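You operate a simulated robot arm through the tools that you are given. There is no shell and no other tool. Be economical: measure what you need, move in short steps, check, and stop when the job is done.

You run a simulated robot arm. Do the job below in one go: nothing can be reset, and whatever is moved stays where it is left.

## Task
Fetch the jar that says "nuts" from the fold table top and stand it on top of the orange sanding block. Take the carton labelled "bulbs" from the two-sided table top and leave it on the blue mat top. Put the pack labelled "washers" from the tool table top in the drip tray and the pack that says "clips" on the table board top. Pull the pins drawer open. The order is free. Set down upright: jar, pack.

Only the result counts: the job must be done as asked and must still hold three seconds after the hand-in. Knocking over, shifting, dropping, spilling or breaking anything else fails it. Flat cloth is picked up by pressing the open fingertips on it (5 to 10 N) and closing them slowly along it; thin cloth reads only 2 to 8 mm in the jaws.

## Robot
A 7-joint arm with a two-finger parallel gripper on a trunk, on a base that drives. Base frame: it is fixed to the floor where the robot stands at the start and does not move with it; the origin is under the middle of the robot, x ahead of it, y to its left, z up; the surface under the hand at the start is at about z = 850. Units: mm, degrees, N and s.
Its first joint turns from -166.0 to 166.0 degrees. Places, roughly: blue mat top [-1800, 800, 800]; drip tray inside (13x30 cm) [-1740, -860, 860]; feeder jar, nut jar [750, 0, 750]; green card pack, orange card pack, white card pack [-1750, 3000, 750]; orange sanding block [500, -250, 750]; pins drawer [-1600, 3200, 1000]; small blue carton, small white carton [-1250, 1000, 750]; table board top (27x25 cm) [-3460, -1020, 900]. Payload 3.43 kg.
The TCP is the grasp point between the finger pads, 30 mm short of the fingertips. In the tool frame z runs along the fingers and y along their closing line. Largest opening 94 mm; finger width 28, thickness 10; the body of the gripper, 50 by 96 mm, starts 55 mm behind the TCP.
Orientation is that of the tool frame in the base frame, as a unit quaternion [x, y, z, w]. With the fingers straight down and closing along the base's y, the tool's x points along the base's -x, its y along +y and its z along -z.

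## Interface
- The arm moves only by the tool play_rows. Its argument "commands" is a list of rows, each an object (a shift or turn left out is 0, a gripper value left out holds the last) with "fingers": the finger opening in m, from 0 to 0.094; "travel": the shift along the tool's x, y, z in m, a list of three; "turn": the turn, a rotation vector about the tool's x, y, z in degrees, a list of three. In form: [{"fingers": fingers, "travel": [tx, ty, tz], "turn": [rx, ry, rz]}, ...]. A call has 1 to 12 rows; each row is the pose to reach, as a shift and turn from the pose commanded when the call began, along the tool's axes at that moment. Rows are played at 5 a second. More than 50 mm and 8.6 degrees between two rows, or a gripper value outside its range, and nothing of the call is played. Where a pose cannot be reached the arm comes as near as it can. A force on the tool above 40 N (or 10 N above the force at the start of the call, whichever is more), or a blocked arm, ends the call early, and 0.2 s more pass. The fingers move at their own pace (about 45 mm/s each) and stop on an object; they squeeze with about 39 N. The grip force told is the motor's: it shows also when the fingers shut on nothing. Time passes only in rows, and 0.2 s behind the last, so rows that repeat a pose let the fingers close. The reply holds the time, the measured pose of the TCP, the force on the tool along the base axes, the opening and the grip force, in the units named above and with some noise, with the torque about the TCP (base axes, N m) and any sound that the robot's microphone picked up, and new pictures: "show" is both (left out), scene, wrist or none.
- Cameras (640 x 400 px; columns grow to the right, rows downward): "scene" is now at [512.1, 185.9, 1172.5]; the picture's right is [-0.30, -0.95, 0.00], its down [-0.37, 0.12, -0.92] and it looks along [0.88, -0.28, -0.39] (base axes); focal length 214 px, centre (320, 200). "wrist" rides on the gripper at [76, 14, -103] in the tool frame; the picture's right is [-0.18, 0.98, 0.00], its down [-0.75, -0.14, -0.64] and it looks along [-0.63, -0.12, 0.77] (tool axes); focal length 243 px, centre (320, 200).
- lift_body(by): slides the trunk up (or, below 0, down) by that many mm; the arm and the scene camera ride with it, the base frame stays. It gives what a move gives, with no picture.
- roll_base(legs): drives the robot by 1 to 6 legs, each [ahead, left, turn to the left] in mm, mm and degrees, along the robot's own axes; the way and the turn of a leg run together, so that a leg with both is an arc; at most 1500 mm and 180 degrees a leg. The arm and the cameras ride along, it lands a little off, and it stops where it bumps. It gives what a move gives, and a new picture of the scene camera.
- head_to(pan, tilt): turns the head with the scene camera to pan (to the left, within 103 degrees either way) and tilt (down, from -29 to 69), counted from straight ahead of the robot. It gives what a move gives, and a new picture of the scene camera.
- pixel_to_xyz(camera, pixels): for up to 12 pixels [column, row] of the newest picture of that camera ("zoom" is the newest enlarged one), the place [x, y, z] in the base frame of the surface seen there, good to about 3 mm. No time passes.
- enlarge(camera, box): a new picture of the part [left, top, right, bottom] of that camera's present view, enlarged. No time passes.
- sign_off(): hands the job in; it is judged then, once.

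Go step by step. Measure first, check grasps and placings, and put right what went wrong. The budget is 110 turns and 260 pictures, counting those below and the enlarged ones. Unless the task says otherwise, let go and move clear before handing in, and close with one line.

The tools are called after "Call:" as a command line: name --argument value ..., lists and objects as JSON in quotes. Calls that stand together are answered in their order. play_rows: Moves the arm, as the interface text tells. Its arguments: {"type":"object","properties":{"commands":{"type":"array","items":{"type":"object","properties":{"fingers":{"type":"number"},"travel":{"type":"array","items":{"type":"number"}},"turn":{"type":"array","items":{"type":"number"}}}}},"show":{"type":"string","enum":["both","scene","wrist","none"]}},"required":["commands"]} The other tools are called the same way: lift_body (by) slides the trunk up or down; roll_base (legs) drives the base; head_to (pan, tilt) turns the head that bears the scene camera; pixel_to_xyz (camera, pixels) gives the place of the surface under pixels of a picture; enlarge (camera, box) takes an enlarged picture of a part of a camera's view; sign_off () hands the job in.

At the start:

```text
t: 0.0
position: [660.2, 218.9, 1161.0]
tcp_rot: [0.0, 1.0, -0.001, -0.001]
ft_force: [-1.1, 0.6, 0.7]
moment: [0.0, 0.0, -0.02]
grip_width: 93.7
grasp_force: 0.1
trunk travel left (down, up): [-250.0, 240.0]
robot x, y, heading: [-2.3, 1.8, 0.1]
head pan, tilt: [-17.6, 22.7]
```

scene: 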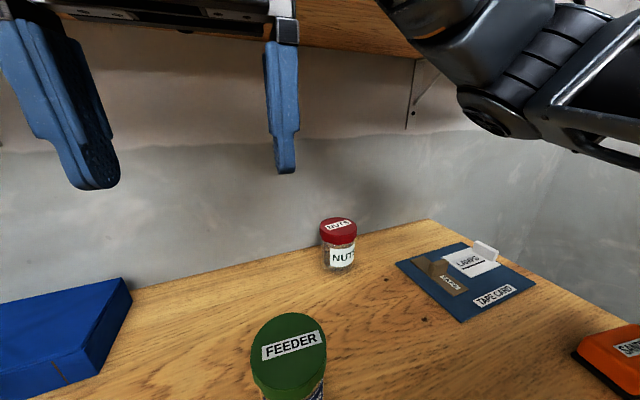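
wrist: 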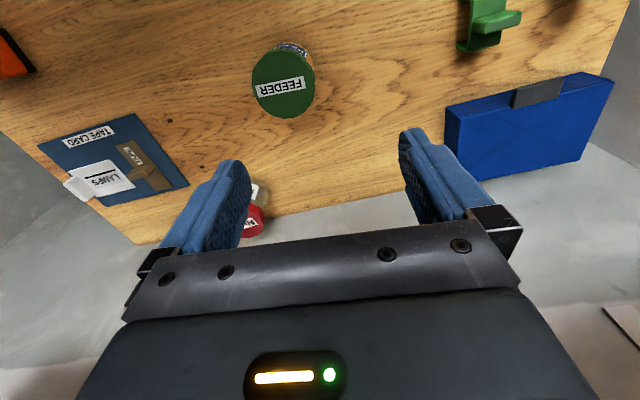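

The scene picture shows the NUTS jar at about (339,245), the feeder jar at (290,350) and the orange sanding block at (620,350). I'll measure them first.

Call:
pixel_to_xyz --camera "scene" --pixels '[[338, 223], [343, 258], [338, 269], [325, 230], [354, 230], [290, 345], [620, 350], [583, 350], [430, 225], [100, 285], [487, 255], [340, 20]]'

Call:
head_to --pan -40 --tilt 40

```text
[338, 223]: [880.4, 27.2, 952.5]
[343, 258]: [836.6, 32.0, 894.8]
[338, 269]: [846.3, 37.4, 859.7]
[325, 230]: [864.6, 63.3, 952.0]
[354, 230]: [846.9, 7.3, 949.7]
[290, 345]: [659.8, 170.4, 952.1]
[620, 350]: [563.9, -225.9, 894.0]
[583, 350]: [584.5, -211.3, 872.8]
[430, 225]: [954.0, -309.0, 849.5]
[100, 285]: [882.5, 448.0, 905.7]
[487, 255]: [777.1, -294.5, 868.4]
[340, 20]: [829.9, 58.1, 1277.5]
```

```text
t: 0.9
position: [659.6, 219.0, 1160.9]
tcp_rot: [0.001, 1.0, -0.001, 0.0]
ft_force: [-0.5, -0.1, 1.0]
moment: [0.02, -0.02, 0.03]
grip_width: 94.1
grasp_force: 0.0
trunk travel left (down, up): [-250.0, 240.0]
robot x, y, heading: [-3.3, 0.7, 0.0]
head pan, tilt: [-40.0, 40.0]
```

scene: 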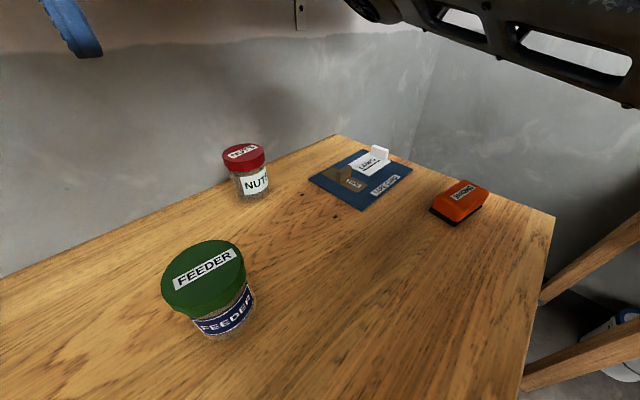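

The sanding block is now fully in view at (458,203) with the jar at (245,172); I measure both, and the shelf overhead.

Call:
enlarge --camera "scene" --box '[420, 160, 500, 240]'

Call:
pixel_to_xyz --camera "scene" --pixels '[[245, 150], [224, 158], [265, 152], [240, 146], [250, 162], [250, 195], [455, 195], [460, 184], [488, 192], [462, 217], [433, 206], [300, 20]]'

Call:
head_to --pan -5 --tilt -10

```text
5.00 times, centred on (460, 200) of scene
```

zoom: 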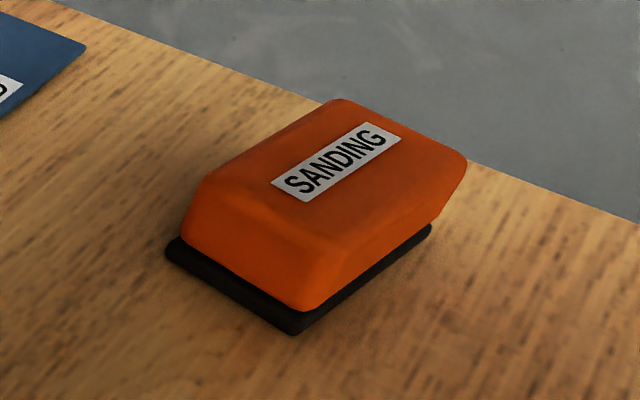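

```text
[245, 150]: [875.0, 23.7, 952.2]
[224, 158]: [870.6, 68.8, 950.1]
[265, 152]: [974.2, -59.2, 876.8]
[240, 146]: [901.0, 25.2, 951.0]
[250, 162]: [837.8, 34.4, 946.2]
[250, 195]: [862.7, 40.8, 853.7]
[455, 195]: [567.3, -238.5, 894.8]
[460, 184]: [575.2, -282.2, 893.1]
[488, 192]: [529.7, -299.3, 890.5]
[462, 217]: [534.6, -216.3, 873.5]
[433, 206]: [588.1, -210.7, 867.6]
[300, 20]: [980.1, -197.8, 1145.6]
```

```text
t: 2.0
position: [660.3, 218.9, 1160.9]
tcp_rot: [0.001, 1.0, -0.001, 0.0]
ft_force: [0.4, 0.1, 0.9]
moment: [0.01, -0.01, -0.01]
grip_width: 94.1
grasp_force: 0.1
trunk travel left (down, up): [-250.0, 240.0]
robot x, y, heading: [0.5, 0.1, -0.2]
head pan, tilt: [-5.0, -10.0]
```

scene: 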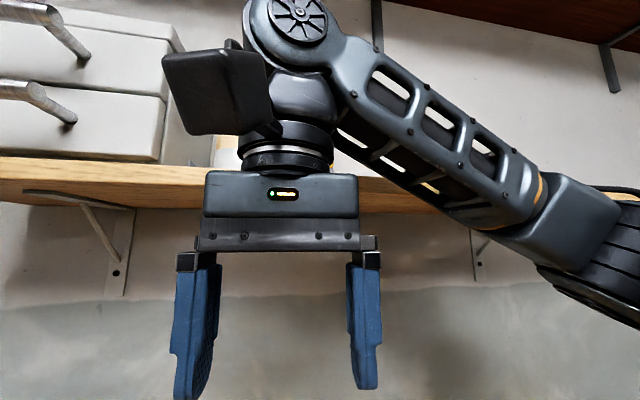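

There's a shelf across at row ~185, with things on it, so I need its front edge and height before reaching to the jar.

Call:
pixel_to_xyz --camera "scene" --pixels '[[100, 175], [100, 188], [420, 190], [422, 208], [150, 208], [440, 180], [140, 90], [70, 120], [75, 50], [350, 205]]'

Call:
head_to --pan -20 --tilt 50

Call:
enlarge --camera "scene" --box '[0, 0, 640, 400]'

```text
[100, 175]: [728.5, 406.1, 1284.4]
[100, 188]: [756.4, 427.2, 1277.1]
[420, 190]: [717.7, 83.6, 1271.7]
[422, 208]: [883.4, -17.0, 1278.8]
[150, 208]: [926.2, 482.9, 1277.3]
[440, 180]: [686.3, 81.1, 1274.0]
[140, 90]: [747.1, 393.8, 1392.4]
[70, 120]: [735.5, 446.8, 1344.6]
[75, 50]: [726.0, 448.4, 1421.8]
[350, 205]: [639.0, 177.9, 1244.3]
```

```text
t: 3.3
position: [659.7, 218.6, 1161.3]
tcp_rot: [0.001, 1.0, -0.001, 0.0]
ft_force: [-0.2, 0.4, 0.0]
moment: [-0.01, 0.0, 0.0]
grip_width: 93.9
grasp_force: 0.1
trunk travel left (down, up): [-250.0, 240.0]
robot x, y, heading: [-2.3, -0.8, -0.1]
head pan, tilt: [-20.0, 50.0]
```

scene: 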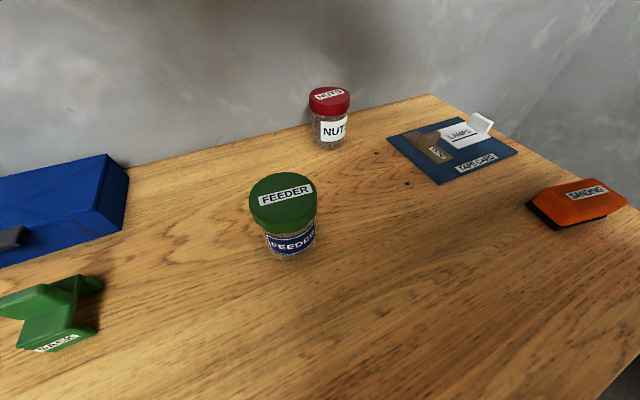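

```text
1.00 times, centred on (320, 200) of scene (not enlarged: the box is as wide or as high as the picture)
```

zoom: 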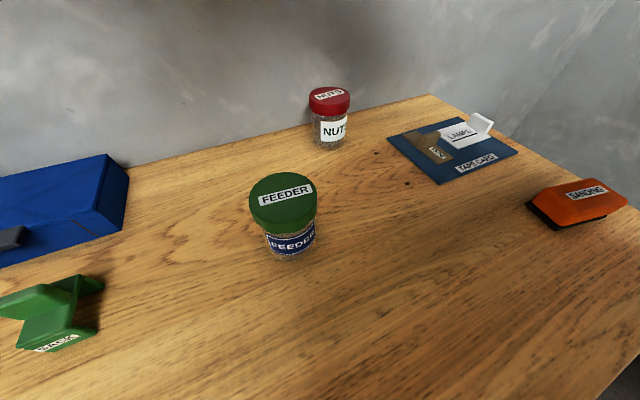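

The shelf's underside is at z≈1277 with its front at x≈728, and the jar is about (869,34), lid 64 mm wide and z 850–952, so I'll slide in low under the shelf. First I shift the hand right in front of the shelf.

Call:
play_rows --commands '[{"fingers": 0.094, "travel": [0, -0.045, 0]}, {"travel": [0, -0.09, 0]}, {"travel": [0, -0.135, 0]}, {"travel": [0, -0.185, 0]}, {"travel": [0, -0.185, 0]}]' --show "scene"

Call:
lift_body --by -240

Call:
head_to --pan 0 --tilt 20

```text
t: 4.5
position: [657.6, 33.8, 1162.5]
tcp_rot: [0.0, 1.0, 0.0, 0.0]
ft_force: [0.0, 0.0, 0.6]
moment: [-0.01, 0.02, -0.01]
grip_width: 94.0
grasp_force: 0.0
trunk travel left (down, up): [-250.0, 240.0]
robot x, y, heading: [-1.3, -2.5, 0.1]
head pan, tilt: [-20.0, 50.0]
```

scene: 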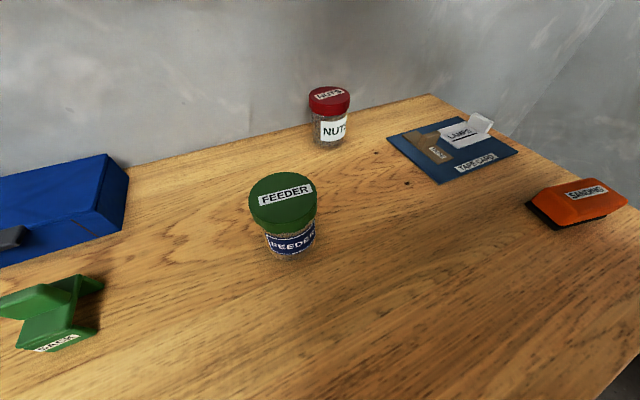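

```text
t: 7.0
position: [684.9, 30.3, 940.3]
tcp_rot: [0.008, 1.0, -0.002, 0.002]
ft_force: [0.4, 0.1, -0.3]
moment: [0.05, 0.05, -0.02]
grip_width: 94.0
grasp_force: 0.0
trunk travel left (down, up): [-10.0, 480.0]
robot x, y, heading: [33.8, 13.0, -1.3]
head pan, tilt: [-20.0, 50.0]
```

```text
t: 8.0
position: [685.2, 28.3, 939.9]
tcp_rot: [0.008, 1.0, -0.003, 0.002]
ft_force: [0.8, 0.3, -0.4]
moment: [0.04, 0.04, 0.03]
grip_width: 93.9
grasp_force: 0.0
trunk travel left (down, up): [-10.0, 480.0]
robot x, y, heading: [36.9, 10.9, -1.1]
head pan, tilt: [0.0, 20.0]
```

scene: 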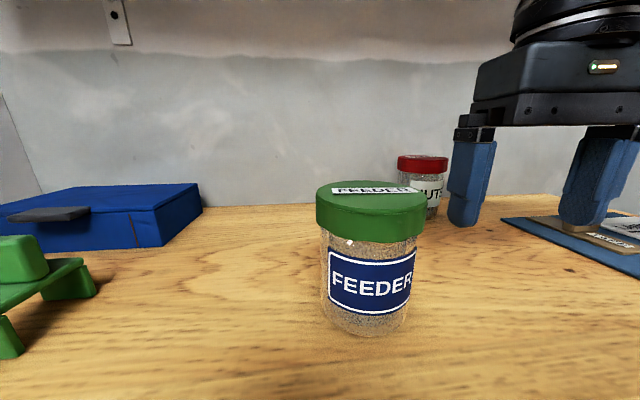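

The base got shifted 35 mm during the lowering, and the hand stopped at 940 instead of 922, so some part of the arm may be pressing on the table. I look right for the elbow.

Call:
head_to --pan -60 --tilt 30

```text
t: 9.3
position: [685.6, 27.7, 939.5]
tcp_rot: [0.01, 1.0, -0.002, 0.003]
ft_force: [0.0, -0.1, -0.9]
moment: [-0.01, -0.02, 0.01]
grip_width: 94.2
grasp_force: 0.0
trunk travel left (down, up): [-10.0, 480.0]
robot x, y, heading: [35.6, 12.7, -1.0]
head pan, tilt: [-60.0, 30.0]
```

scene: 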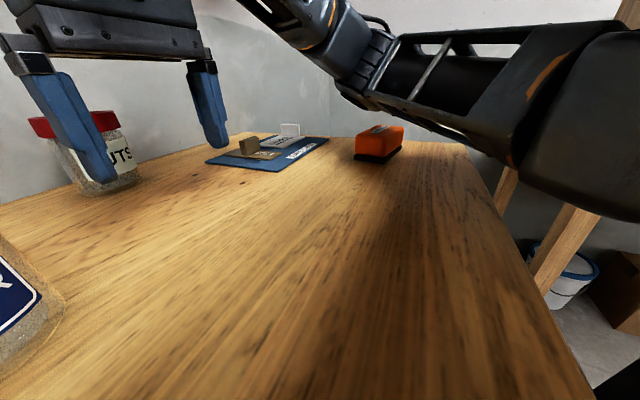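

The elbow hangs low over the table's right edge and probably touches it, so I raise the trunk and will lower the hand with the arm instead.

Call:
lift_body --by 140

Call:
head_to --pan -50 --tilt 35

```text
t: 11.0
position: [657.5, 33.4, 1062.1]
tcp_rot: [0.001, 1.0, 0.0, 0.0]
ft_force: [-0.8, 0.5, 0.3]
moment: [0.0, 0.01, -0.03]
grip_width: 94.1
grasp_force: 0.0
trunk travel left (down, up): [-150.0, 340.0]
robot x, y, heading: [-0.8, 0.9, 0.1]
head pan, tilt: [-60.0, 30.0]
```

```text
t: 11.7
position: [658.6, 33.5, 1062.1]
tcp_rot: [0.001, 1.0, -0.001, 0.0]
ft_force: [0.9, -0.4, 0.3]
moment: [0.02, -0.01, -0.01]
grip_width: 93.9
grasp_force: 0.1
trunk travel left (down, up): [-150.0, 340.0]
robot x, y, heading: [0.3, 2.1, 0.1]
head pan, tilt: [-50.0, 35.0]
```

scene: 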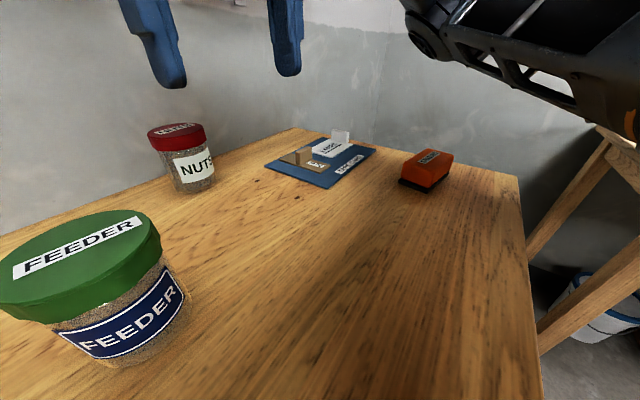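

The base sprang back and everything looks in place. Now I lower the hand to z≈918 with the arm, still ahead of the shelf and short of the jar.

Call:
play_rows --commands '[{"travel": [0, 0, 0.04]}, {"travel": [0, 0, 0.08]}, {"travel": [0, 0, 0.12]}, {"travel": [0, 0, 0.146]}, {"travel": [0, 0, 0.146]}]' --show "both"

Call:
pixel_to_xyz --camera "scene" --pixels '[[175, 130], [427, 158], [158, 135], [205, 130]]'

```text
t: 12.9
position: [658.8, 33.4, 914.9]
tcp_rot: [0.001, 1.0, -0.001, 0.0]
ft_force: [0.4, 0.0, -0.2]
moment: [0.01, 0.02, 0.03]
grip_width: 94.2
grasp_force: 0.1
trunk travel left (down, up): [-150.0, 340.0]
robot x, y, heading: [-1.4, -0.9, -0.1]
head pan, tilt: [-50.0, 35.0]
```

scene: 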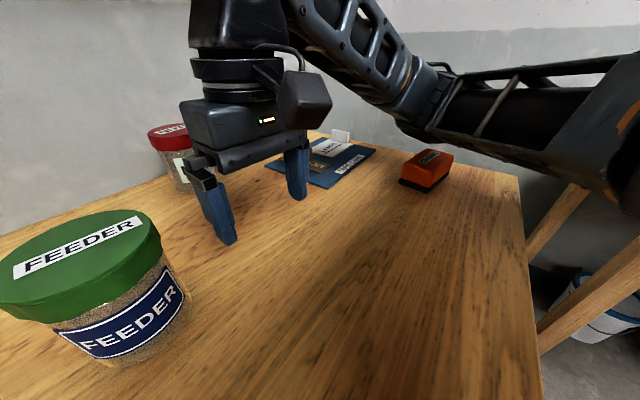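
wrist: 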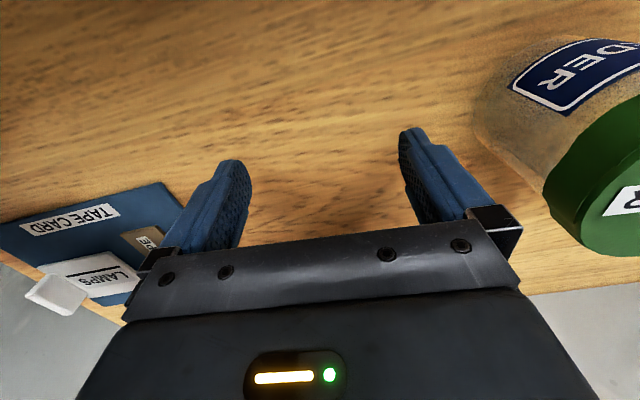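

```text
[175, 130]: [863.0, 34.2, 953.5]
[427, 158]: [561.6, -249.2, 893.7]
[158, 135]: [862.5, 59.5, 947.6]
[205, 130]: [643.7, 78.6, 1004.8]
```

The hand is at jar height and aligned at y≈33. I slide forward 208 mm under the shelf so the fingers straddle the jar.

Call:
play_rows --commands '[{"travel": [-0.045, 0, 0]}, {"travel": [-0.09, 0, 0]}, {"travel": [-0.13, 0, 0]}, {"travel": [-0.155, 0, 0]}, {"travel": [-0.18, 0, 0]}, {"travel": [-0.206, 0, 0]}, {"travel": [-0.206, 0, 0]}]'

```text
t: 14.5
position: [866.7, 33.1, 916.5]
tcp_rot: [0.001, 1.0, 0.0, 0.0]
ft_force: [0.2, 0.0, -0.1]
moment: [-0.01, 0.01, 0.01]
grip_width: 94.0
grasp_force: 0.1
trunk travel left (down, up): [-150.0, 340.0]
robot x, y, heading: [0.8, 0.2, -0.0]
head pan, tilt: [-50.0, 35.0]
```

scene: 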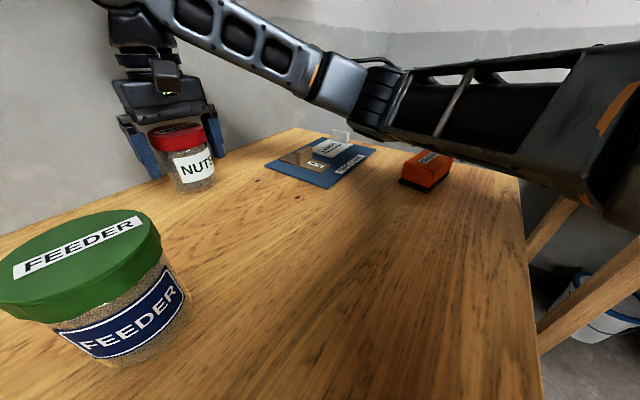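
wrist: 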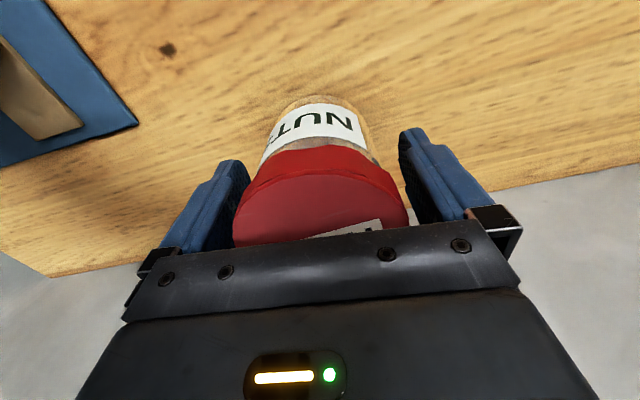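

The jar sits between the fingers with no contact; I close on it and lift 15 mm.

Call:
play_rows --commands '[{"fingers": 0.05}, {"fingers": 0.05}, {"fingers": 0.05}, {"fingers": 0.05}, {"fingers": 0.05, "travel": [0, 0, -0.02]}, {"travel": [0, 0, -0.03]}, {"travel": [0, 0, -0.03]}]'

Call:
pixel_to_xyz --camera "scene" --pixels '[[430, 145], [480, 160], [560, 185], [360, 125], [400, 130], [245, 50], [600, 200]]'

```text
t: 16.1
position: [863.0, 32.7, 947.1]
tcp_rot: [0.001, 1.0, 0.0, 0.0]
ft_force: [0.4, -0.2, -2.2]
moment: [-0.04, 0.0, -0.02]
grip_width: 80.0
grasp_force: 38.8
trunk travel left (down, up): [-150.0, 340.0]
robot x, y, heading: [-2.7, -3.9, 0.2]
head pan, tilt: [-50.0, 35.0]
```

scene: 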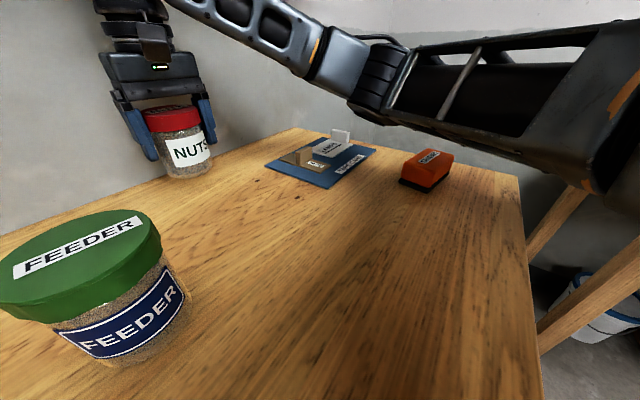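
wrist: 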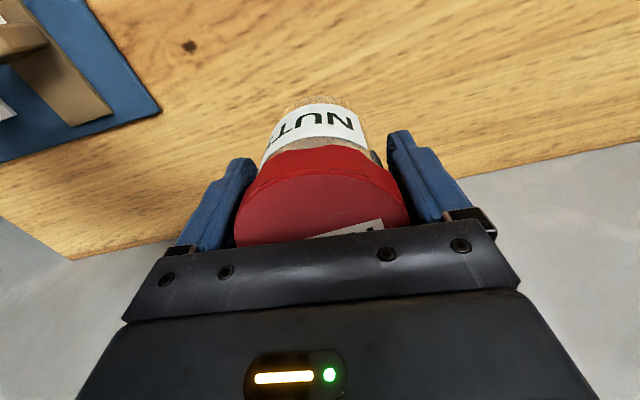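

```text
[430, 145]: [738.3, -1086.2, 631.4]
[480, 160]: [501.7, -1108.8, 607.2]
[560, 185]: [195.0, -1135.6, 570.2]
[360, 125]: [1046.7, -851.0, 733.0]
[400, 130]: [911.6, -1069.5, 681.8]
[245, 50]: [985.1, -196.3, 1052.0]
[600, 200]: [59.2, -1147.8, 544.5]
```

The jar is held (80 mm lid, 39 N) and lifted. I back out from under the shelf, then rise.

Call:
pixel_to_xyz --camera "wrist" --pixels '[[318, 150], [318, 185], [320, 225], [240, 235], [405, 220], [318, 100]]'

Call:
play_rows --commands '[{"travel": [0.045, 0, 0]}, {"travel": [0.09, 0, 0]}, {"travel": [0.135, 0, 0]}, {"travel": [0.18, 0, 0]}, {"travel": [0.21, 0, -0.03]}, {"travel": [0.21, 0, -0.07]}, {"travel": [0.21, 0, -0.1]}, {"travel": [0.21, 0, -0.1]}]' --show "scene"

Call:
head_to --pan -90 --tilt 40

```text
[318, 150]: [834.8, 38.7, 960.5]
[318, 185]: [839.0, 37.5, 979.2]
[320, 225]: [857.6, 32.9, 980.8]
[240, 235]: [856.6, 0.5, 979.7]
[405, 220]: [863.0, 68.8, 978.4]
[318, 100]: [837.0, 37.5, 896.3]
```

```text
t: 17.9
position: [655.6, 33.8, 1045.6]
tcp_rot: [0.001, 1.0, -0.001, 0.0]
ft_force: [0.5, -0.2, -1.2]
moment: [0.01, 0.02, 0.02]
grip_width: 80.2
grasp_force: 38.8
trunk travel left (down, up): [-150.0, 340.0]
robot x, y, heading: [1.6, -0.5, 0.1]
head pan, tilt: [-50.0, 35.0]
```

scene: 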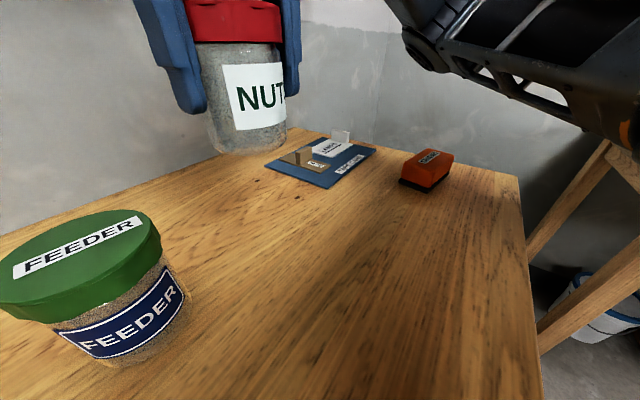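

```text
t: 18.9
position: [655.2, 34.4, 1045.7]
tcp_rot: [0.001, 1.0, -0.001, 0.0]
ft_force: [0.3, -0.6, -1.7]
moment: [0.02, 0.0, 0.0]
grip_width: 80.4
grasp_force: 38.8
trunk travel left (down, up): [-150.0, 340.0]
robot x, y, heading: [-1.0, 1.5, 0.2]
head pan, tilt: [-90.0, 40.0]
```

scene: 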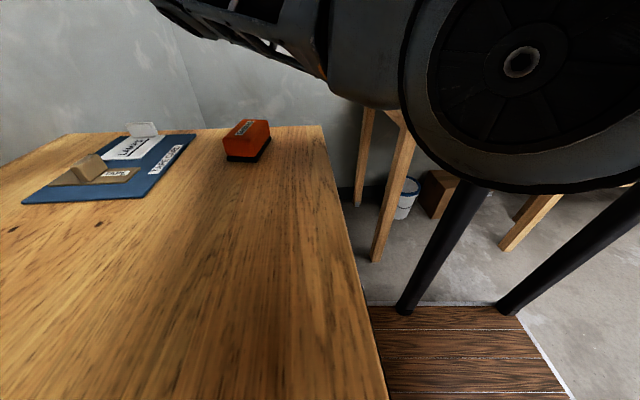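

The jar is clear and held. To the right there's a plank platform with posts at (450,330); I measure it before any sideways driving.

Call:
pixel_to_xyz --camera "scene" --pixels '[[370, 310], [390, 390], [560, 385], [515, 315], [405, 305], [505, 305], [385, 385], [325, 130], [260, 140], [240, 125], [268, 123], [248, 154]]'

Call:
enlarge --camera "scene" --box '[200, 100, 300, 180]'

Call:
head_to --pan -100 --tilt 65

```text
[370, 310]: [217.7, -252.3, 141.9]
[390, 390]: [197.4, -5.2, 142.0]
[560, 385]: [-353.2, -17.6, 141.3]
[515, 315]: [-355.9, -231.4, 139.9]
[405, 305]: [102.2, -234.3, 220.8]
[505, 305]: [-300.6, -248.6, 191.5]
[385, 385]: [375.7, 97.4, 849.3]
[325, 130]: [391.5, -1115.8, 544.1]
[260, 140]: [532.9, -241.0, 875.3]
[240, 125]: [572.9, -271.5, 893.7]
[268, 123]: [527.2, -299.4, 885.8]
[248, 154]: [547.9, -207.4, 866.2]
```

```text
5.00 times, centred on (250, 140) of scene
```

zoom: 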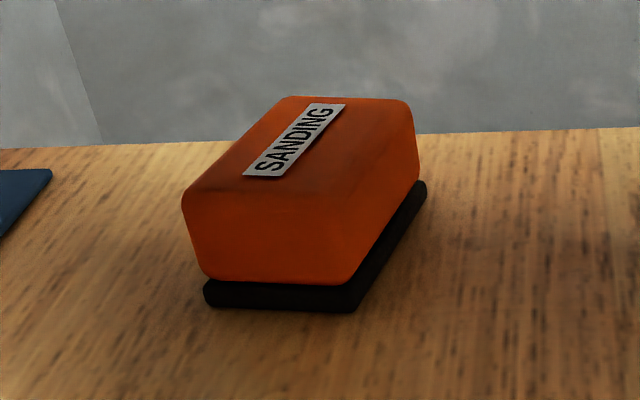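

```text
t: 19.8
position: [654.5, 33.2, 1044.9]
tcp_rot: [0.001, 1.0, 0.0, 0.0]
ft_force: [0.0, -1.3, -1.2]
moment: [0.0, 0.03, -0.03]
grip_width: 80.0
grasp_force: 38.8
trunk travel left (down, up): [-150.0, 340.0]
robot x, y, heading: [0.5, 2.4, 0.0]
head pan, tilt: [-100.0, 65.0]
```

scene: 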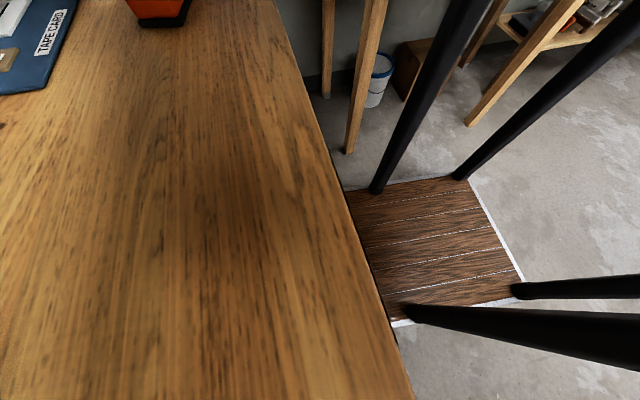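

That platform is the robot's own base, so the way right is clear. I drive right 290 and back 103 to bring the jar over the block at about (556,-256).

Call:
roll_base --legs '[[-103, -290, 0]]'

Call:
head_to --pan -25 --tilt 48

```text
t: 21.9
position: [553.9, -231.8, 1045.6]
tcp_rot: [-0.002, 1.0, -0.001, 0.0]
ft_force: [0.0, 0.3, -3.0]
moment: [-0.04, -0.01, -0.04]
grip_width: 80.2
grasp_force: 39.0
trunk travel left (down, up): [-150.0, 340.0]
robot x, y, heading: [-104.9, -269.6, 0.5]
head pan, tilt: [-100.0, 65.0]
stopped in leg 1: the robot was blocked; the commanded pose is now the measured one
```

scene: 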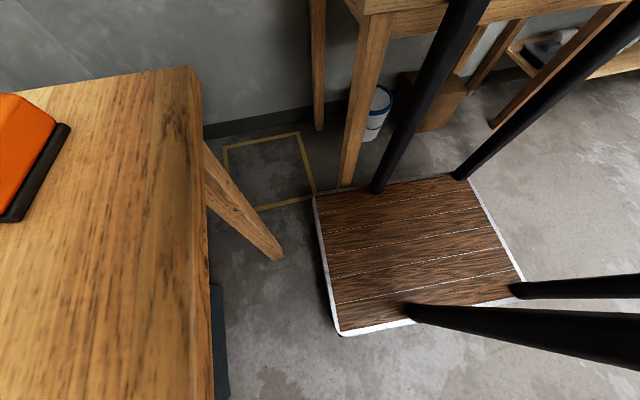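

```text
t: 23.4
position: [554.5, -231.2, 1045.0]
tcp_rot: [-0.002, 1.0, -0.001, 0.0]
ft_force: [0.4, 0.1, -1.8]
moment: [-0.01, 0.01, -0.02]
grip_width: 80.2
grasp_force: 39.0
trunk travel left (down, up): [-150.0, 340.0]
robot x, y, heading: [-102.9, -266.5, 0.2]
head pan, tilt: [-25.0, 48.0]
```

scene: 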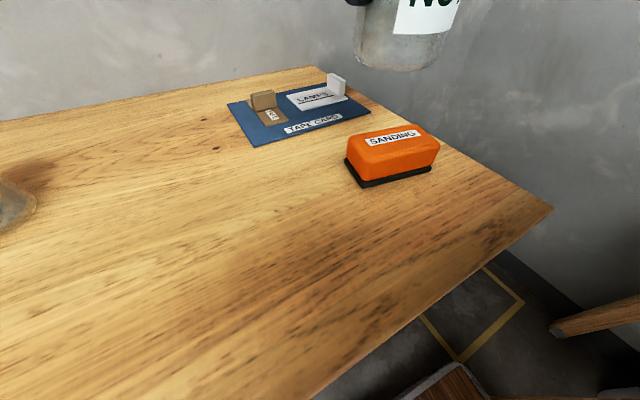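

The base touched a leg of the neighbouring table and stopped. The jar is now near the block; I measure block top corners and the jar's bottom.

Call:
pixel_to_xyz --camera "scene" --pixels '[[348, 139], [370, 158], [432, 147], [410, 125], [392, 138], [368, 178], [348, 160], [430, 168], [364, 55], [403, 69], [438, 52], [403, 45]]'

Call:
enlarge --camera "scene" --box '[310, 0, 470, 200]'

```text
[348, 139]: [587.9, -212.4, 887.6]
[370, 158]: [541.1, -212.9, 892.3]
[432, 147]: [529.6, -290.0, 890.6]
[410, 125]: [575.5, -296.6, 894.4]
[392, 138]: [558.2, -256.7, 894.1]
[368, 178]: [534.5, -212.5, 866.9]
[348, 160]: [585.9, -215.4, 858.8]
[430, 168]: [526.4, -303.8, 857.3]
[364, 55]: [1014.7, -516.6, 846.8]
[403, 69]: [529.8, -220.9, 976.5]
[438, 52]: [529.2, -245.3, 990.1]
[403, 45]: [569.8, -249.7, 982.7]
```

```text
2.00 times, centred on (390, 100) of scene
```

zoom: 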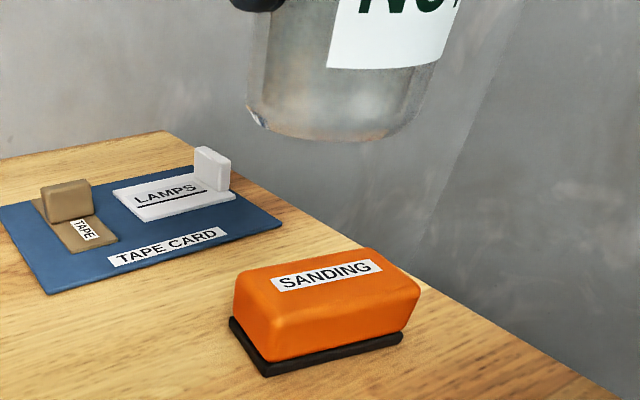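

The block top's centre is (558,-254) at z 894.5; the jar's centre is about 7 mm ahead of the TCP. I shift and descend to just above the block.

Call:
play_rows --commands '[{"travel": [0.003, -0.023, 0]}, {"travel": [0.003, -0.023, 0.03]}, {"travel": [0.003, -0.023, 0.06]}, {"travel": [0.003, -0.023, 0.077]}, {"travel": [0.003, -0.023, 0.077]}]' --show "scene"

Call:
enlarge --camera "scene" --box '[310, 0, 470, 200]'

```text
t: 24.6
position: [551.9, -254.8, 968.5]
tcp_rot: [-0.002, 1.0, -0.001, -0.001]
ft_force: [-0.7, -0.4, -2.4]
moment: [-0.02, -0.04, 0.04]
grip_width: 80.3
grasp_force: 39.0
trunk travel left (down, up): [-150.0, 340.0]
robot x, y, heading: [-103.0, -269.0, 0.3]
head pan, tilt: [-25.0, 48.0]
```

scene: 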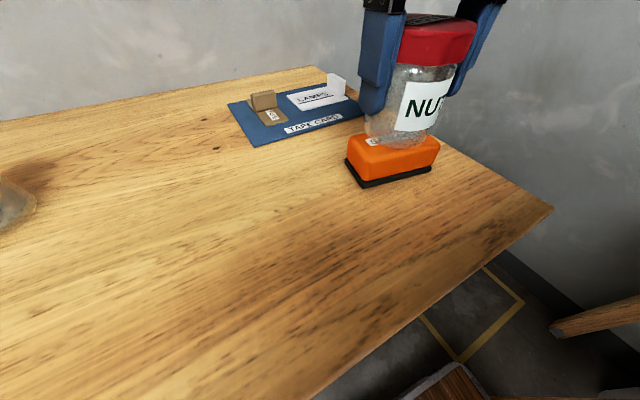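

```text
2.00 times, centred on (390, 100) of scene
```

zoom: 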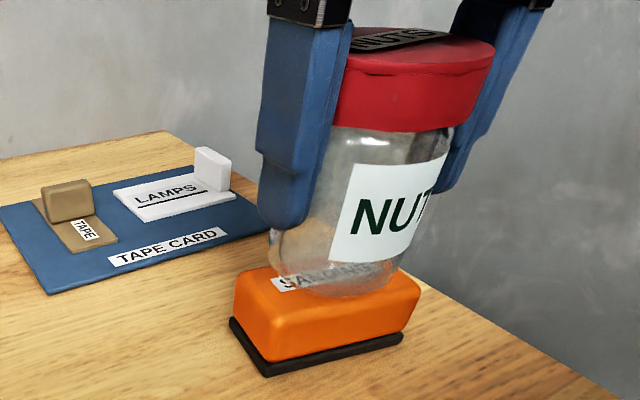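

The jar is centred just over the block. I lower in small steps until contact shows.

Call:
play_rows --commands '[{"travel": [0, 0, 0.003]}, {"travel": [0, 0, 0.005]}, {"travel": [0, 0, 0.007]}, {"travel": [0, 0, 0.007]}]' --show "none"

Call:
enlarge --camera "scene" --box '[340, 80, 460, 200]'

```text
t: 25.6
position: [551.2, -254.6, 960.7]
tcp_rot: [-0.002, 1.0, -0.002, 0.001]
ft_force: [0.4, 0.4, -1.2]
moment: [0.02, 0.02, 0.02]
grip_width: 80.2
grasp_force: 38.7
trunk travel left (down, up): [-150.0, 340.0]
robot x, y, heading: [-103.2, -267.6, 0.6]
head pan, tilt: [-25.0, 48.0]
```

```text
3.33 times, centred on (400, 140) of scene
```

zoom: 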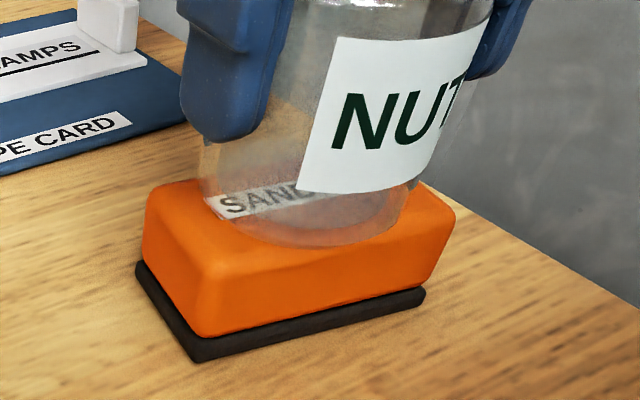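

Force still shows the jar's full weight, so contact isn't made yet. I go on by 1 mm steps.

Call:
play_rows --commands '[{"travel": [0, 0, 0.001]}, {"travel": [0, 0, 0.002]}, {"travel": [0, 0, 0.002]}]' --show "none"

```text
t: 26.4
position: [551.8, -254.1, 959.7]
tcp_rot: [-0.001, 1.0, -0.001, 0.0]
ft_force: [1.8, -1.6, 9.0]
moment: [0.16, -0.05, -0.02]
grip_width: 80.2
grasp_force: 38.5
trunk travel left (down, up): [-150.0, 340.0]
robot x, y, heading: [-103.4, -269.0, 0.4]
head pan, tilt: [-25.0, 48.0]
```

Force jumped to +9 N, so the jar is standing on the block. I open slowly and then rise straight up.

Call:
play_rows --commands '[{"fingers": 0.083, "travel": [0, 0, -0.001]}, {"fingers": 0.088, "travel": [0, 0, -0.001]}, {"fingers": 0.094, "travel": [0, 0, -0.001]}, {"fingers": 0.094, "travel": [0, 0, -0.001]}, {"travel": [0, 0, -0.03]}, {"travel": [0, 0, -0.07]}, {"travel": [0, 0, -0.11]}, {"travel": [0, 0, -0.11]}]' --show "scene"

Call:
enlarge --camera "scene" --box '[310, 0, 470, 200]'

```text
t: 28.2
position: [550.7, -255.0, 1069.9]
tcp_rot: [-0.003, 1.0, -0.001, -0.001]
ft_force: [0.2, -0.5, 0.3]
moment: [0.01, 0.0, 0.01]
grip_width: 93.9
grasp_force: 0.1
trunk travel left (down, up): [-150.0, 340.0]
robot x, y, heading: [-100.3, -265.3, 0.5]
head pan, tilt: [-25.0, 48.0]
```

scene: 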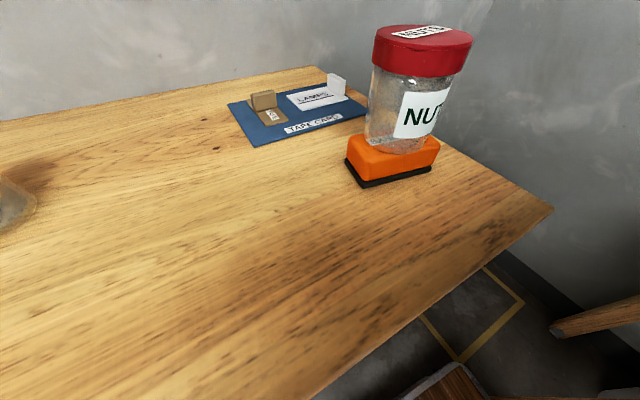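

```text
2.00 times, centred on (390, 100) of scene
```

zoom: 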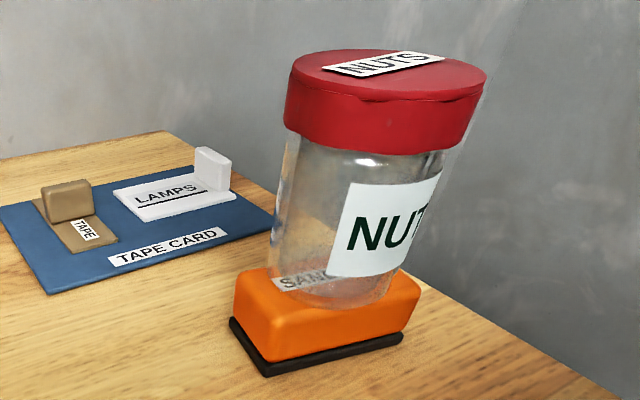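

The jar stands upright on the block. I take the hand up further and look around to both sides before driving.

Call:
play_rows --commands '[{"travel": [0, 0, -0.04]}, {"travel": [0, 0, -0.08]}]' --show "none"

Call:
head_to --pan -103 --tilt 25

Call:
head_to --pan 103 --tilt 20

```text
t: 28.8
position: [551.8, -253.8, 1148.0]
tcp_rot: [-0.002, 1.0, -0.001, 0.0]
ft_force: [-1.2, 0.1, -0.1]
moment: [0.03, 0.06, -0.01]
grip_width: 93.8
grasp_force: 0.0
trunk travel left (down, up): [-150.0, 340.0]
robot x, y, heading: [-103.1, -269.8, 0.3]
head pan, tilt: [-25.0, 48.0]
```

```text
t: 30.3
position: [551.3, -255.3, 1147.0]
tcp_rot: [-0.001, 1.0, -0.001, 0.0]
ft_force: [0.2, -0.5, 0.1]
moment: [-0.03, 0.0, 0.03]
grip_width: 93.8
grasp_force: 0.0
trunk travel left (down, up): [-150.0, 340.0]
robot x, y, heading: [-102.6, -269.9, 0.6]
head pan, tilt: [-103.0, 25.0]
```

scene: 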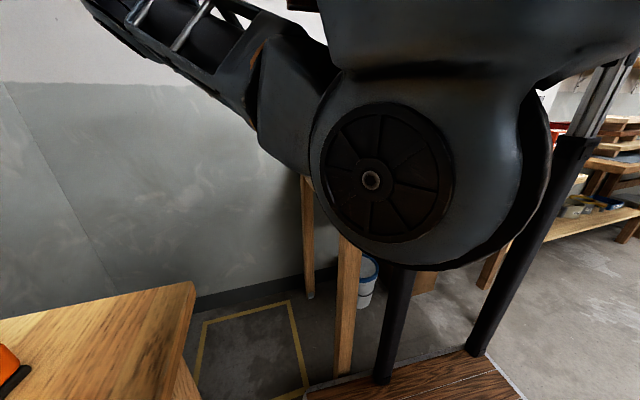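

```text
t: 33.3
position: [551.5, -254.3, 1147.7]
tcp_rot: [-0.003, 1.0, -0.001, 0.0]
ft_force: [0.6, 0.1, -0.2]
moment: [0.0, 0.03, -0.01]
grip_width: 93.9
grasp_force: 0.1
trunk travel left (down, up): [-150.0, 340.0]
robot x, y, heading: [-98.9, -266.3, 0.3]
head pan, tilt: [103.0, 20.0]
```

scene: 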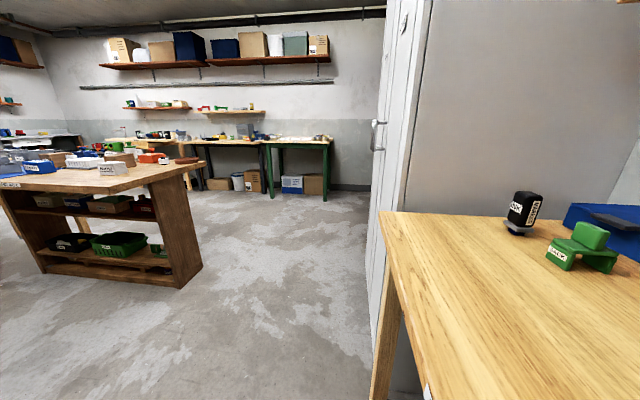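

The jar's done. The island in the middle left and the green-legged tables in back are the next places; I measure them for planning the drive.

Call:
pixel_to_xyz --camera "scene" --pixels '[[190, 165], [170, 285], [50, 270], [110, 190], [110, 168], [20, 185], [208, 140], [325, 140], [260, 210], [240, 185], [380, 230], [375, 330]]'

Call:
enlarge --camera "scene" --box '[0, 80, 340, 220]'

```text
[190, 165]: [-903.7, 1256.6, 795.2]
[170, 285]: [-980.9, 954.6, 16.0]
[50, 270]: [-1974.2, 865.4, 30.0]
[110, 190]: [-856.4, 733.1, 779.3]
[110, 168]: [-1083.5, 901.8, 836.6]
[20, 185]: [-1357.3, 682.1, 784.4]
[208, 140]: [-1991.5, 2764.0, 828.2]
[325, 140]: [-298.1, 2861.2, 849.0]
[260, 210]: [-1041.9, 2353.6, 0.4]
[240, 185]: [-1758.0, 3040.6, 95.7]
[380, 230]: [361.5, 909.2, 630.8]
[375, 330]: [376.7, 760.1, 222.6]
```

```text
1.88 times, centred on (170, 150) of scene
```

zoom: 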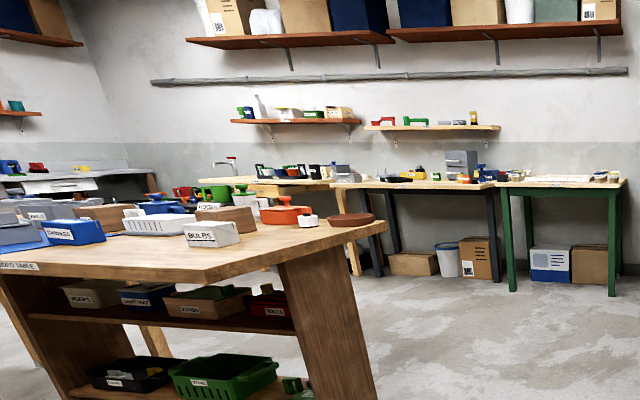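

BULBS carton is near (-1090,890) on the island, whose near edge runs at y≈690. I back off, turn left 90° and look.

Call:
roll_base --legs '[[-100, 60, 0], [-350, 150, 0], [0, 0, 90]]'

Call:
head_to --pan 40 --tilt 20

```text
t: 40.3
position: [-561.5, 587.3, 1146.9]
tcp_rot: [0.709, -0.705, 0.0, 0.0]
ft_force: [0.7, -0.5, 0.4]
moment: [0.0, -0.02, 0.02]
grip_width: 94.2
grasp_force: 0.0
trunk travel left (down, up): [-150.0, 340.0]
robot x, y, heading: [-546.3, -64.0, 90.6]
head pan, tilt: [103.0, 20.0]
```

scene: 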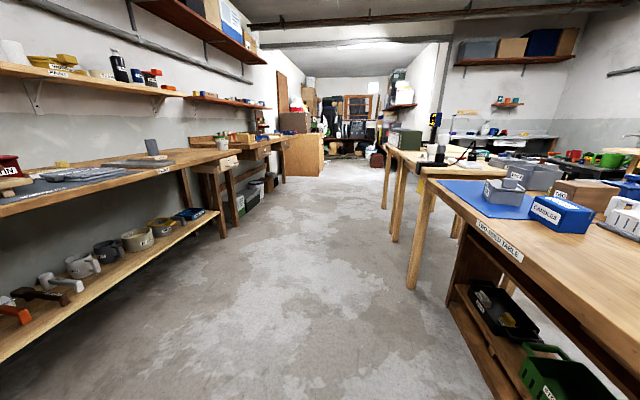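

```text
t: 41.6
position: [-560.7, 588.6, 1147.4]
tcp_rot: [0.709, -0.705, 0.001, 0.0]
ft_force: [0.3, 0.4, 0.7]
moment: [0.0, 0.04, 0.02]
grip_width: 93.8
grasp_force: 0.0
trunk travel left (down, up): [-150.0, 340.0]
robot x, y, heading: [-548.8, -63.1, 90.2]
head pan, tilt: [40.0, 20.0]
```

scene: 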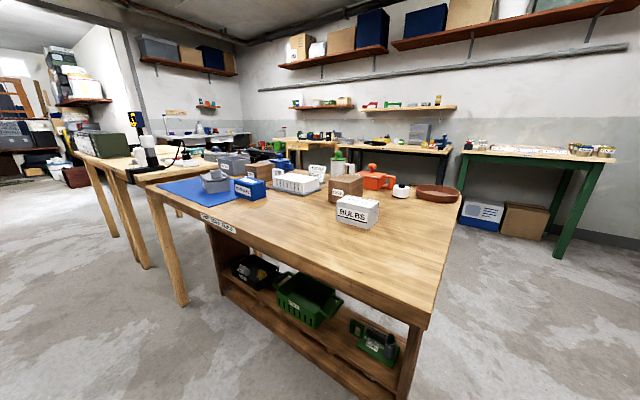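

The two-sided table is in view with the BULBS carton at (358,210) and the blue mat at (200,190). I measure them and enlarge.

Call:
enlarge --camera "scene" --box '[140, 140, 460, 260]'

Call:
pixel_to_xyz --camera "scene" --pixels '[[358, 204], [340, 200], [378, 203], [362, 226], [350, 213], [160, 187], [197, 201], [238, 198], [200, 182], [422, 325], [148, 190], [460, 205]]'

```text
2.00 times, centred on (300, 200) of scene
```

zoom: 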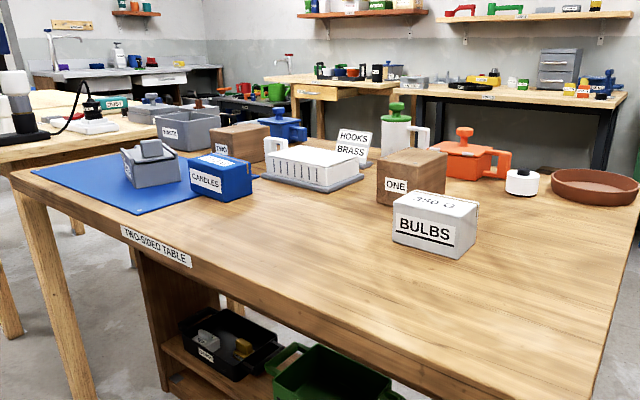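

```text
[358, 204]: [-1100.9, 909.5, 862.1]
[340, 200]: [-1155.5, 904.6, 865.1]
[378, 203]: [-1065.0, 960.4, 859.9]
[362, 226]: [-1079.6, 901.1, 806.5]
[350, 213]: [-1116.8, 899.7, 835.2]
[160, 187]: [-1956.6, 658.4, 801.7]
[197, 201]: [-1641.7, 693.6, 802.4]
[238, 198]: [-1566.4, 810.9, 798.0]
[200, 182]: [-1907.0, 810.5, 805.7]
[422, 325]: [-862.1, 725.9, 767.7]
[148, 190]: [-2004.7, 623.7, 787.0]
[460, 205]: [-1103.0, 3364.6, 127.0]
```

BULBS is at about (-1100,925), its top z≈862. I drive to stand in front of it, facing the table.

Call:
roll_base --legs '[[0, 560, 0], [200, 0, 0]]'

Call:
head_to --pan 0 --tilt 45

```text
t: 46.1
position: [-1130.4, 782.4, 1147.0]
tcp_rot: [0.71, -0.704, 0.0, -0.001]
ft_force: [0.2, 0.0, -0.9]
moment: [-0.02, 0.03, -0.01]
grip_width: 93.7
grasp_force: 0.0
trunk travel left (down, up): [-150.0, 340.0]
robot x, y, heading: [-1114.3, 134.2, 90.6]
head pan, tilt: [40.0, 20.0]
```

scene: 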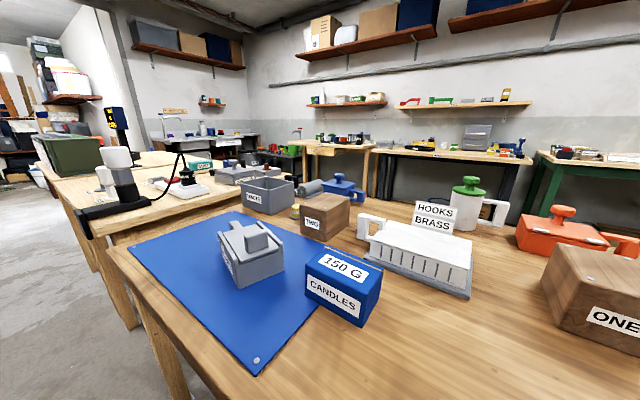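

```text
t: 47.1
position: [-1131.2, 783.2, 1147.6]
tcp_rot: [0.711, -0.704, 0.001, -0.001]
ft_force: [0.6, -1.1, -0.3]
moment: [-0.02, -0.02, 0.06]
grip_width: 94.0
grasp_force: 0.1
trunk travel left (down, up): [-150.0, 340.0]
robot x, y, heading: [-1114.2, 130.4, 90.9]
head pan, tilt: [0.0, 45.0]
```

scene: 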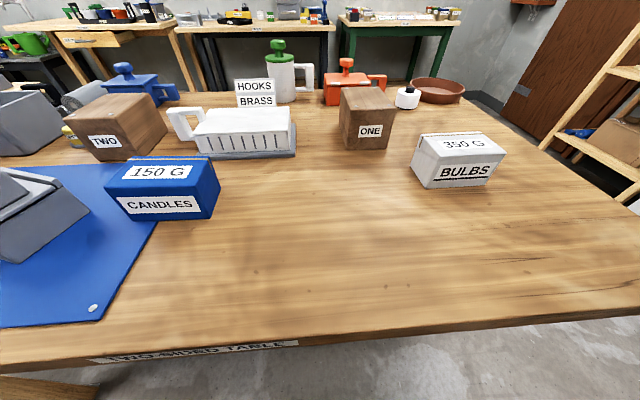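

The BULBS carton is fully visible at (458,160); I measure its corners and the mat's outline.

Call:
pixel_to_xyz --camera "scene" --pixels '[[420, 138], [428, 157], [505, 153], [487, 133], [458, 145], [428, 186], [498, 182], [105, 318], [155, 235], [130, 198], [20, 322], [90, 240]]'

Call:
enlarge --camera "scene" --box '[400, 120, 520, 200]'

Call:
head_to --pan 45 --tilt 45

```text
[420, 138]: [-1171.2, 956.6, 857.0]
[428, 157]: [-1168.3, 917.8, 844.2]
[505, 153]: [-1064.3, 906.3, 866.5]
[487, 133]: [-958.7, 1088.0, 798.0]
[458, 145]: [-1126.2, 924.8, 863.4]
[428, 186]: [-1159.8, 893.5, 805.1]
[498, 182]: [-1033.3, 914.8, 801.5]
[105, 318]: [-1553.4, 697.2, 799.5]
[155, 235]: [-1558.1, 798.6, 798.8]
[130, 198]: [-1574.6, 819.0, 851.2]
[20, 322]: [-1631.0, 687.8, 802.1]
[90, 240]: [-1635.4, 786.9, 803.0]
```

```text
5.00 times, centred on (460, 160) of scene
```

zoom: 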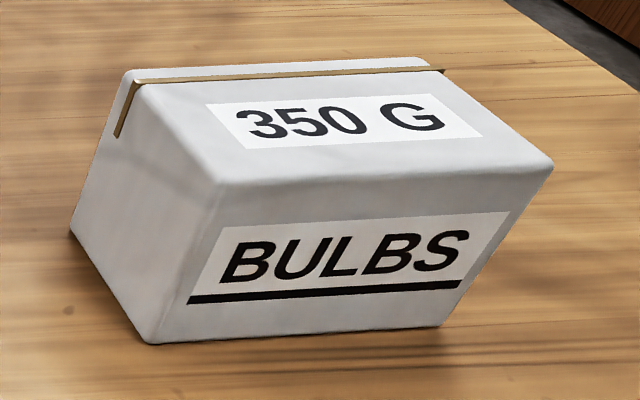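

```text
t: 48.2
position: [-1132.0, 783.0, 1147.0]
tcp_rot: [0.71, -0.704, 0.001, -0.001]
ft_force: [-0.1, 0.5, 0.3]
moment: [0.04, 0.0, 0.02]
grip_width: 94.1
grasp_force: 0.0
trunk travel left (down, up): [-150.0, 340.0]
robot x, y, heading: [-1113.1, 125.7, 90.8]
head pan, tilt: [45.0, 45.0]
```

scene: 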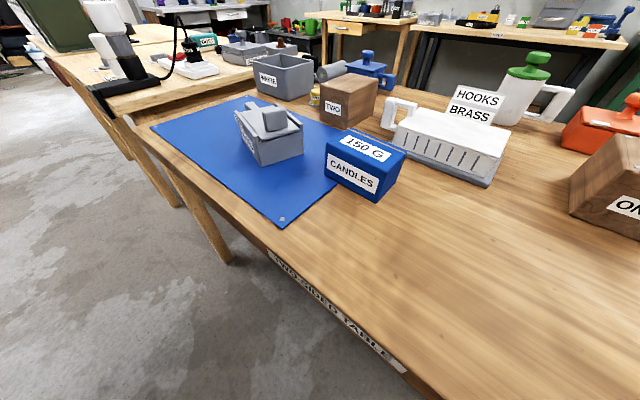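

I measure more of BULBS in the enlarged picture, plus mat corners in the new scene picture.

Call:
pixel_to_xyz --camera "zoom" --pixels '[[140, 80], [216, 180], [540, 166], [430, 76], [200, 205], [300, 195], [450, 190], [160, 330], [430, 315], [80, 225], [300, 90], [300, 165]]'

Call:
pixel_to_xyz --camera "scene" --pixels '[[152, 126], [283, 222], [330, 190], [248, 98], [215, 140], [240, 180], [262, 164], [302, 155], [237, 118], [190, 135], [220, 160], [270, 190]]'

```text
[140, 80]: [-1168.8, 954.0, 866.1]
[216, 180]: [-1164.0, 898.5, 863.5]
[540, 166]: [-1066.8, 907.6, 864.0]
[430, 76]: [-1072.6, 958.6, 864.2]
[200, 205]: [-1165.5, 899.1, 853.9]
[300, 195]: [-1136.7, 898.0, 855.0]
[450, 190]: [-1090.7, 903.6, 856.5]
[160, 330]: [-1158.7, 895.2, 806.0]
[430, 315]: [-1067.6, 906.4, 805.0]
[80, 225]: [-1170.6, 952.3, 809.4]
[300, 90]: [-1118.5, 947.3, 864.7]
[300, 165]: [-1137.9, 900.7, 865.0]
```

```text
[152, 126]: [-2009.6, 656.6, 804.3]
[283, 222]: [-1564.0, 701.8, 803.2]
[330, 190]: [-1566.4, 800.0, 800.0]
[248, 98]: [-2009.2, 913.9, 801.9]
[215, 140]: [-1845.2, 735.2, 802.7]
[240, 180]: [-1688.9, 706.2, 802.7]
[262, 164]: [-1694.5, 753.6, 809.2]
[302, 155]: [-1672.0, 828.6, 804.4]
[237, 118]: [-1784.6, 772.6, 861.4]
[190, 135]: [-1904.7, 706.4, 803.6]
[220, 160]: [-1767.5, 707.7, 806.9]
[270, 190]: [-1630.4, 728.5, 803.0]
```

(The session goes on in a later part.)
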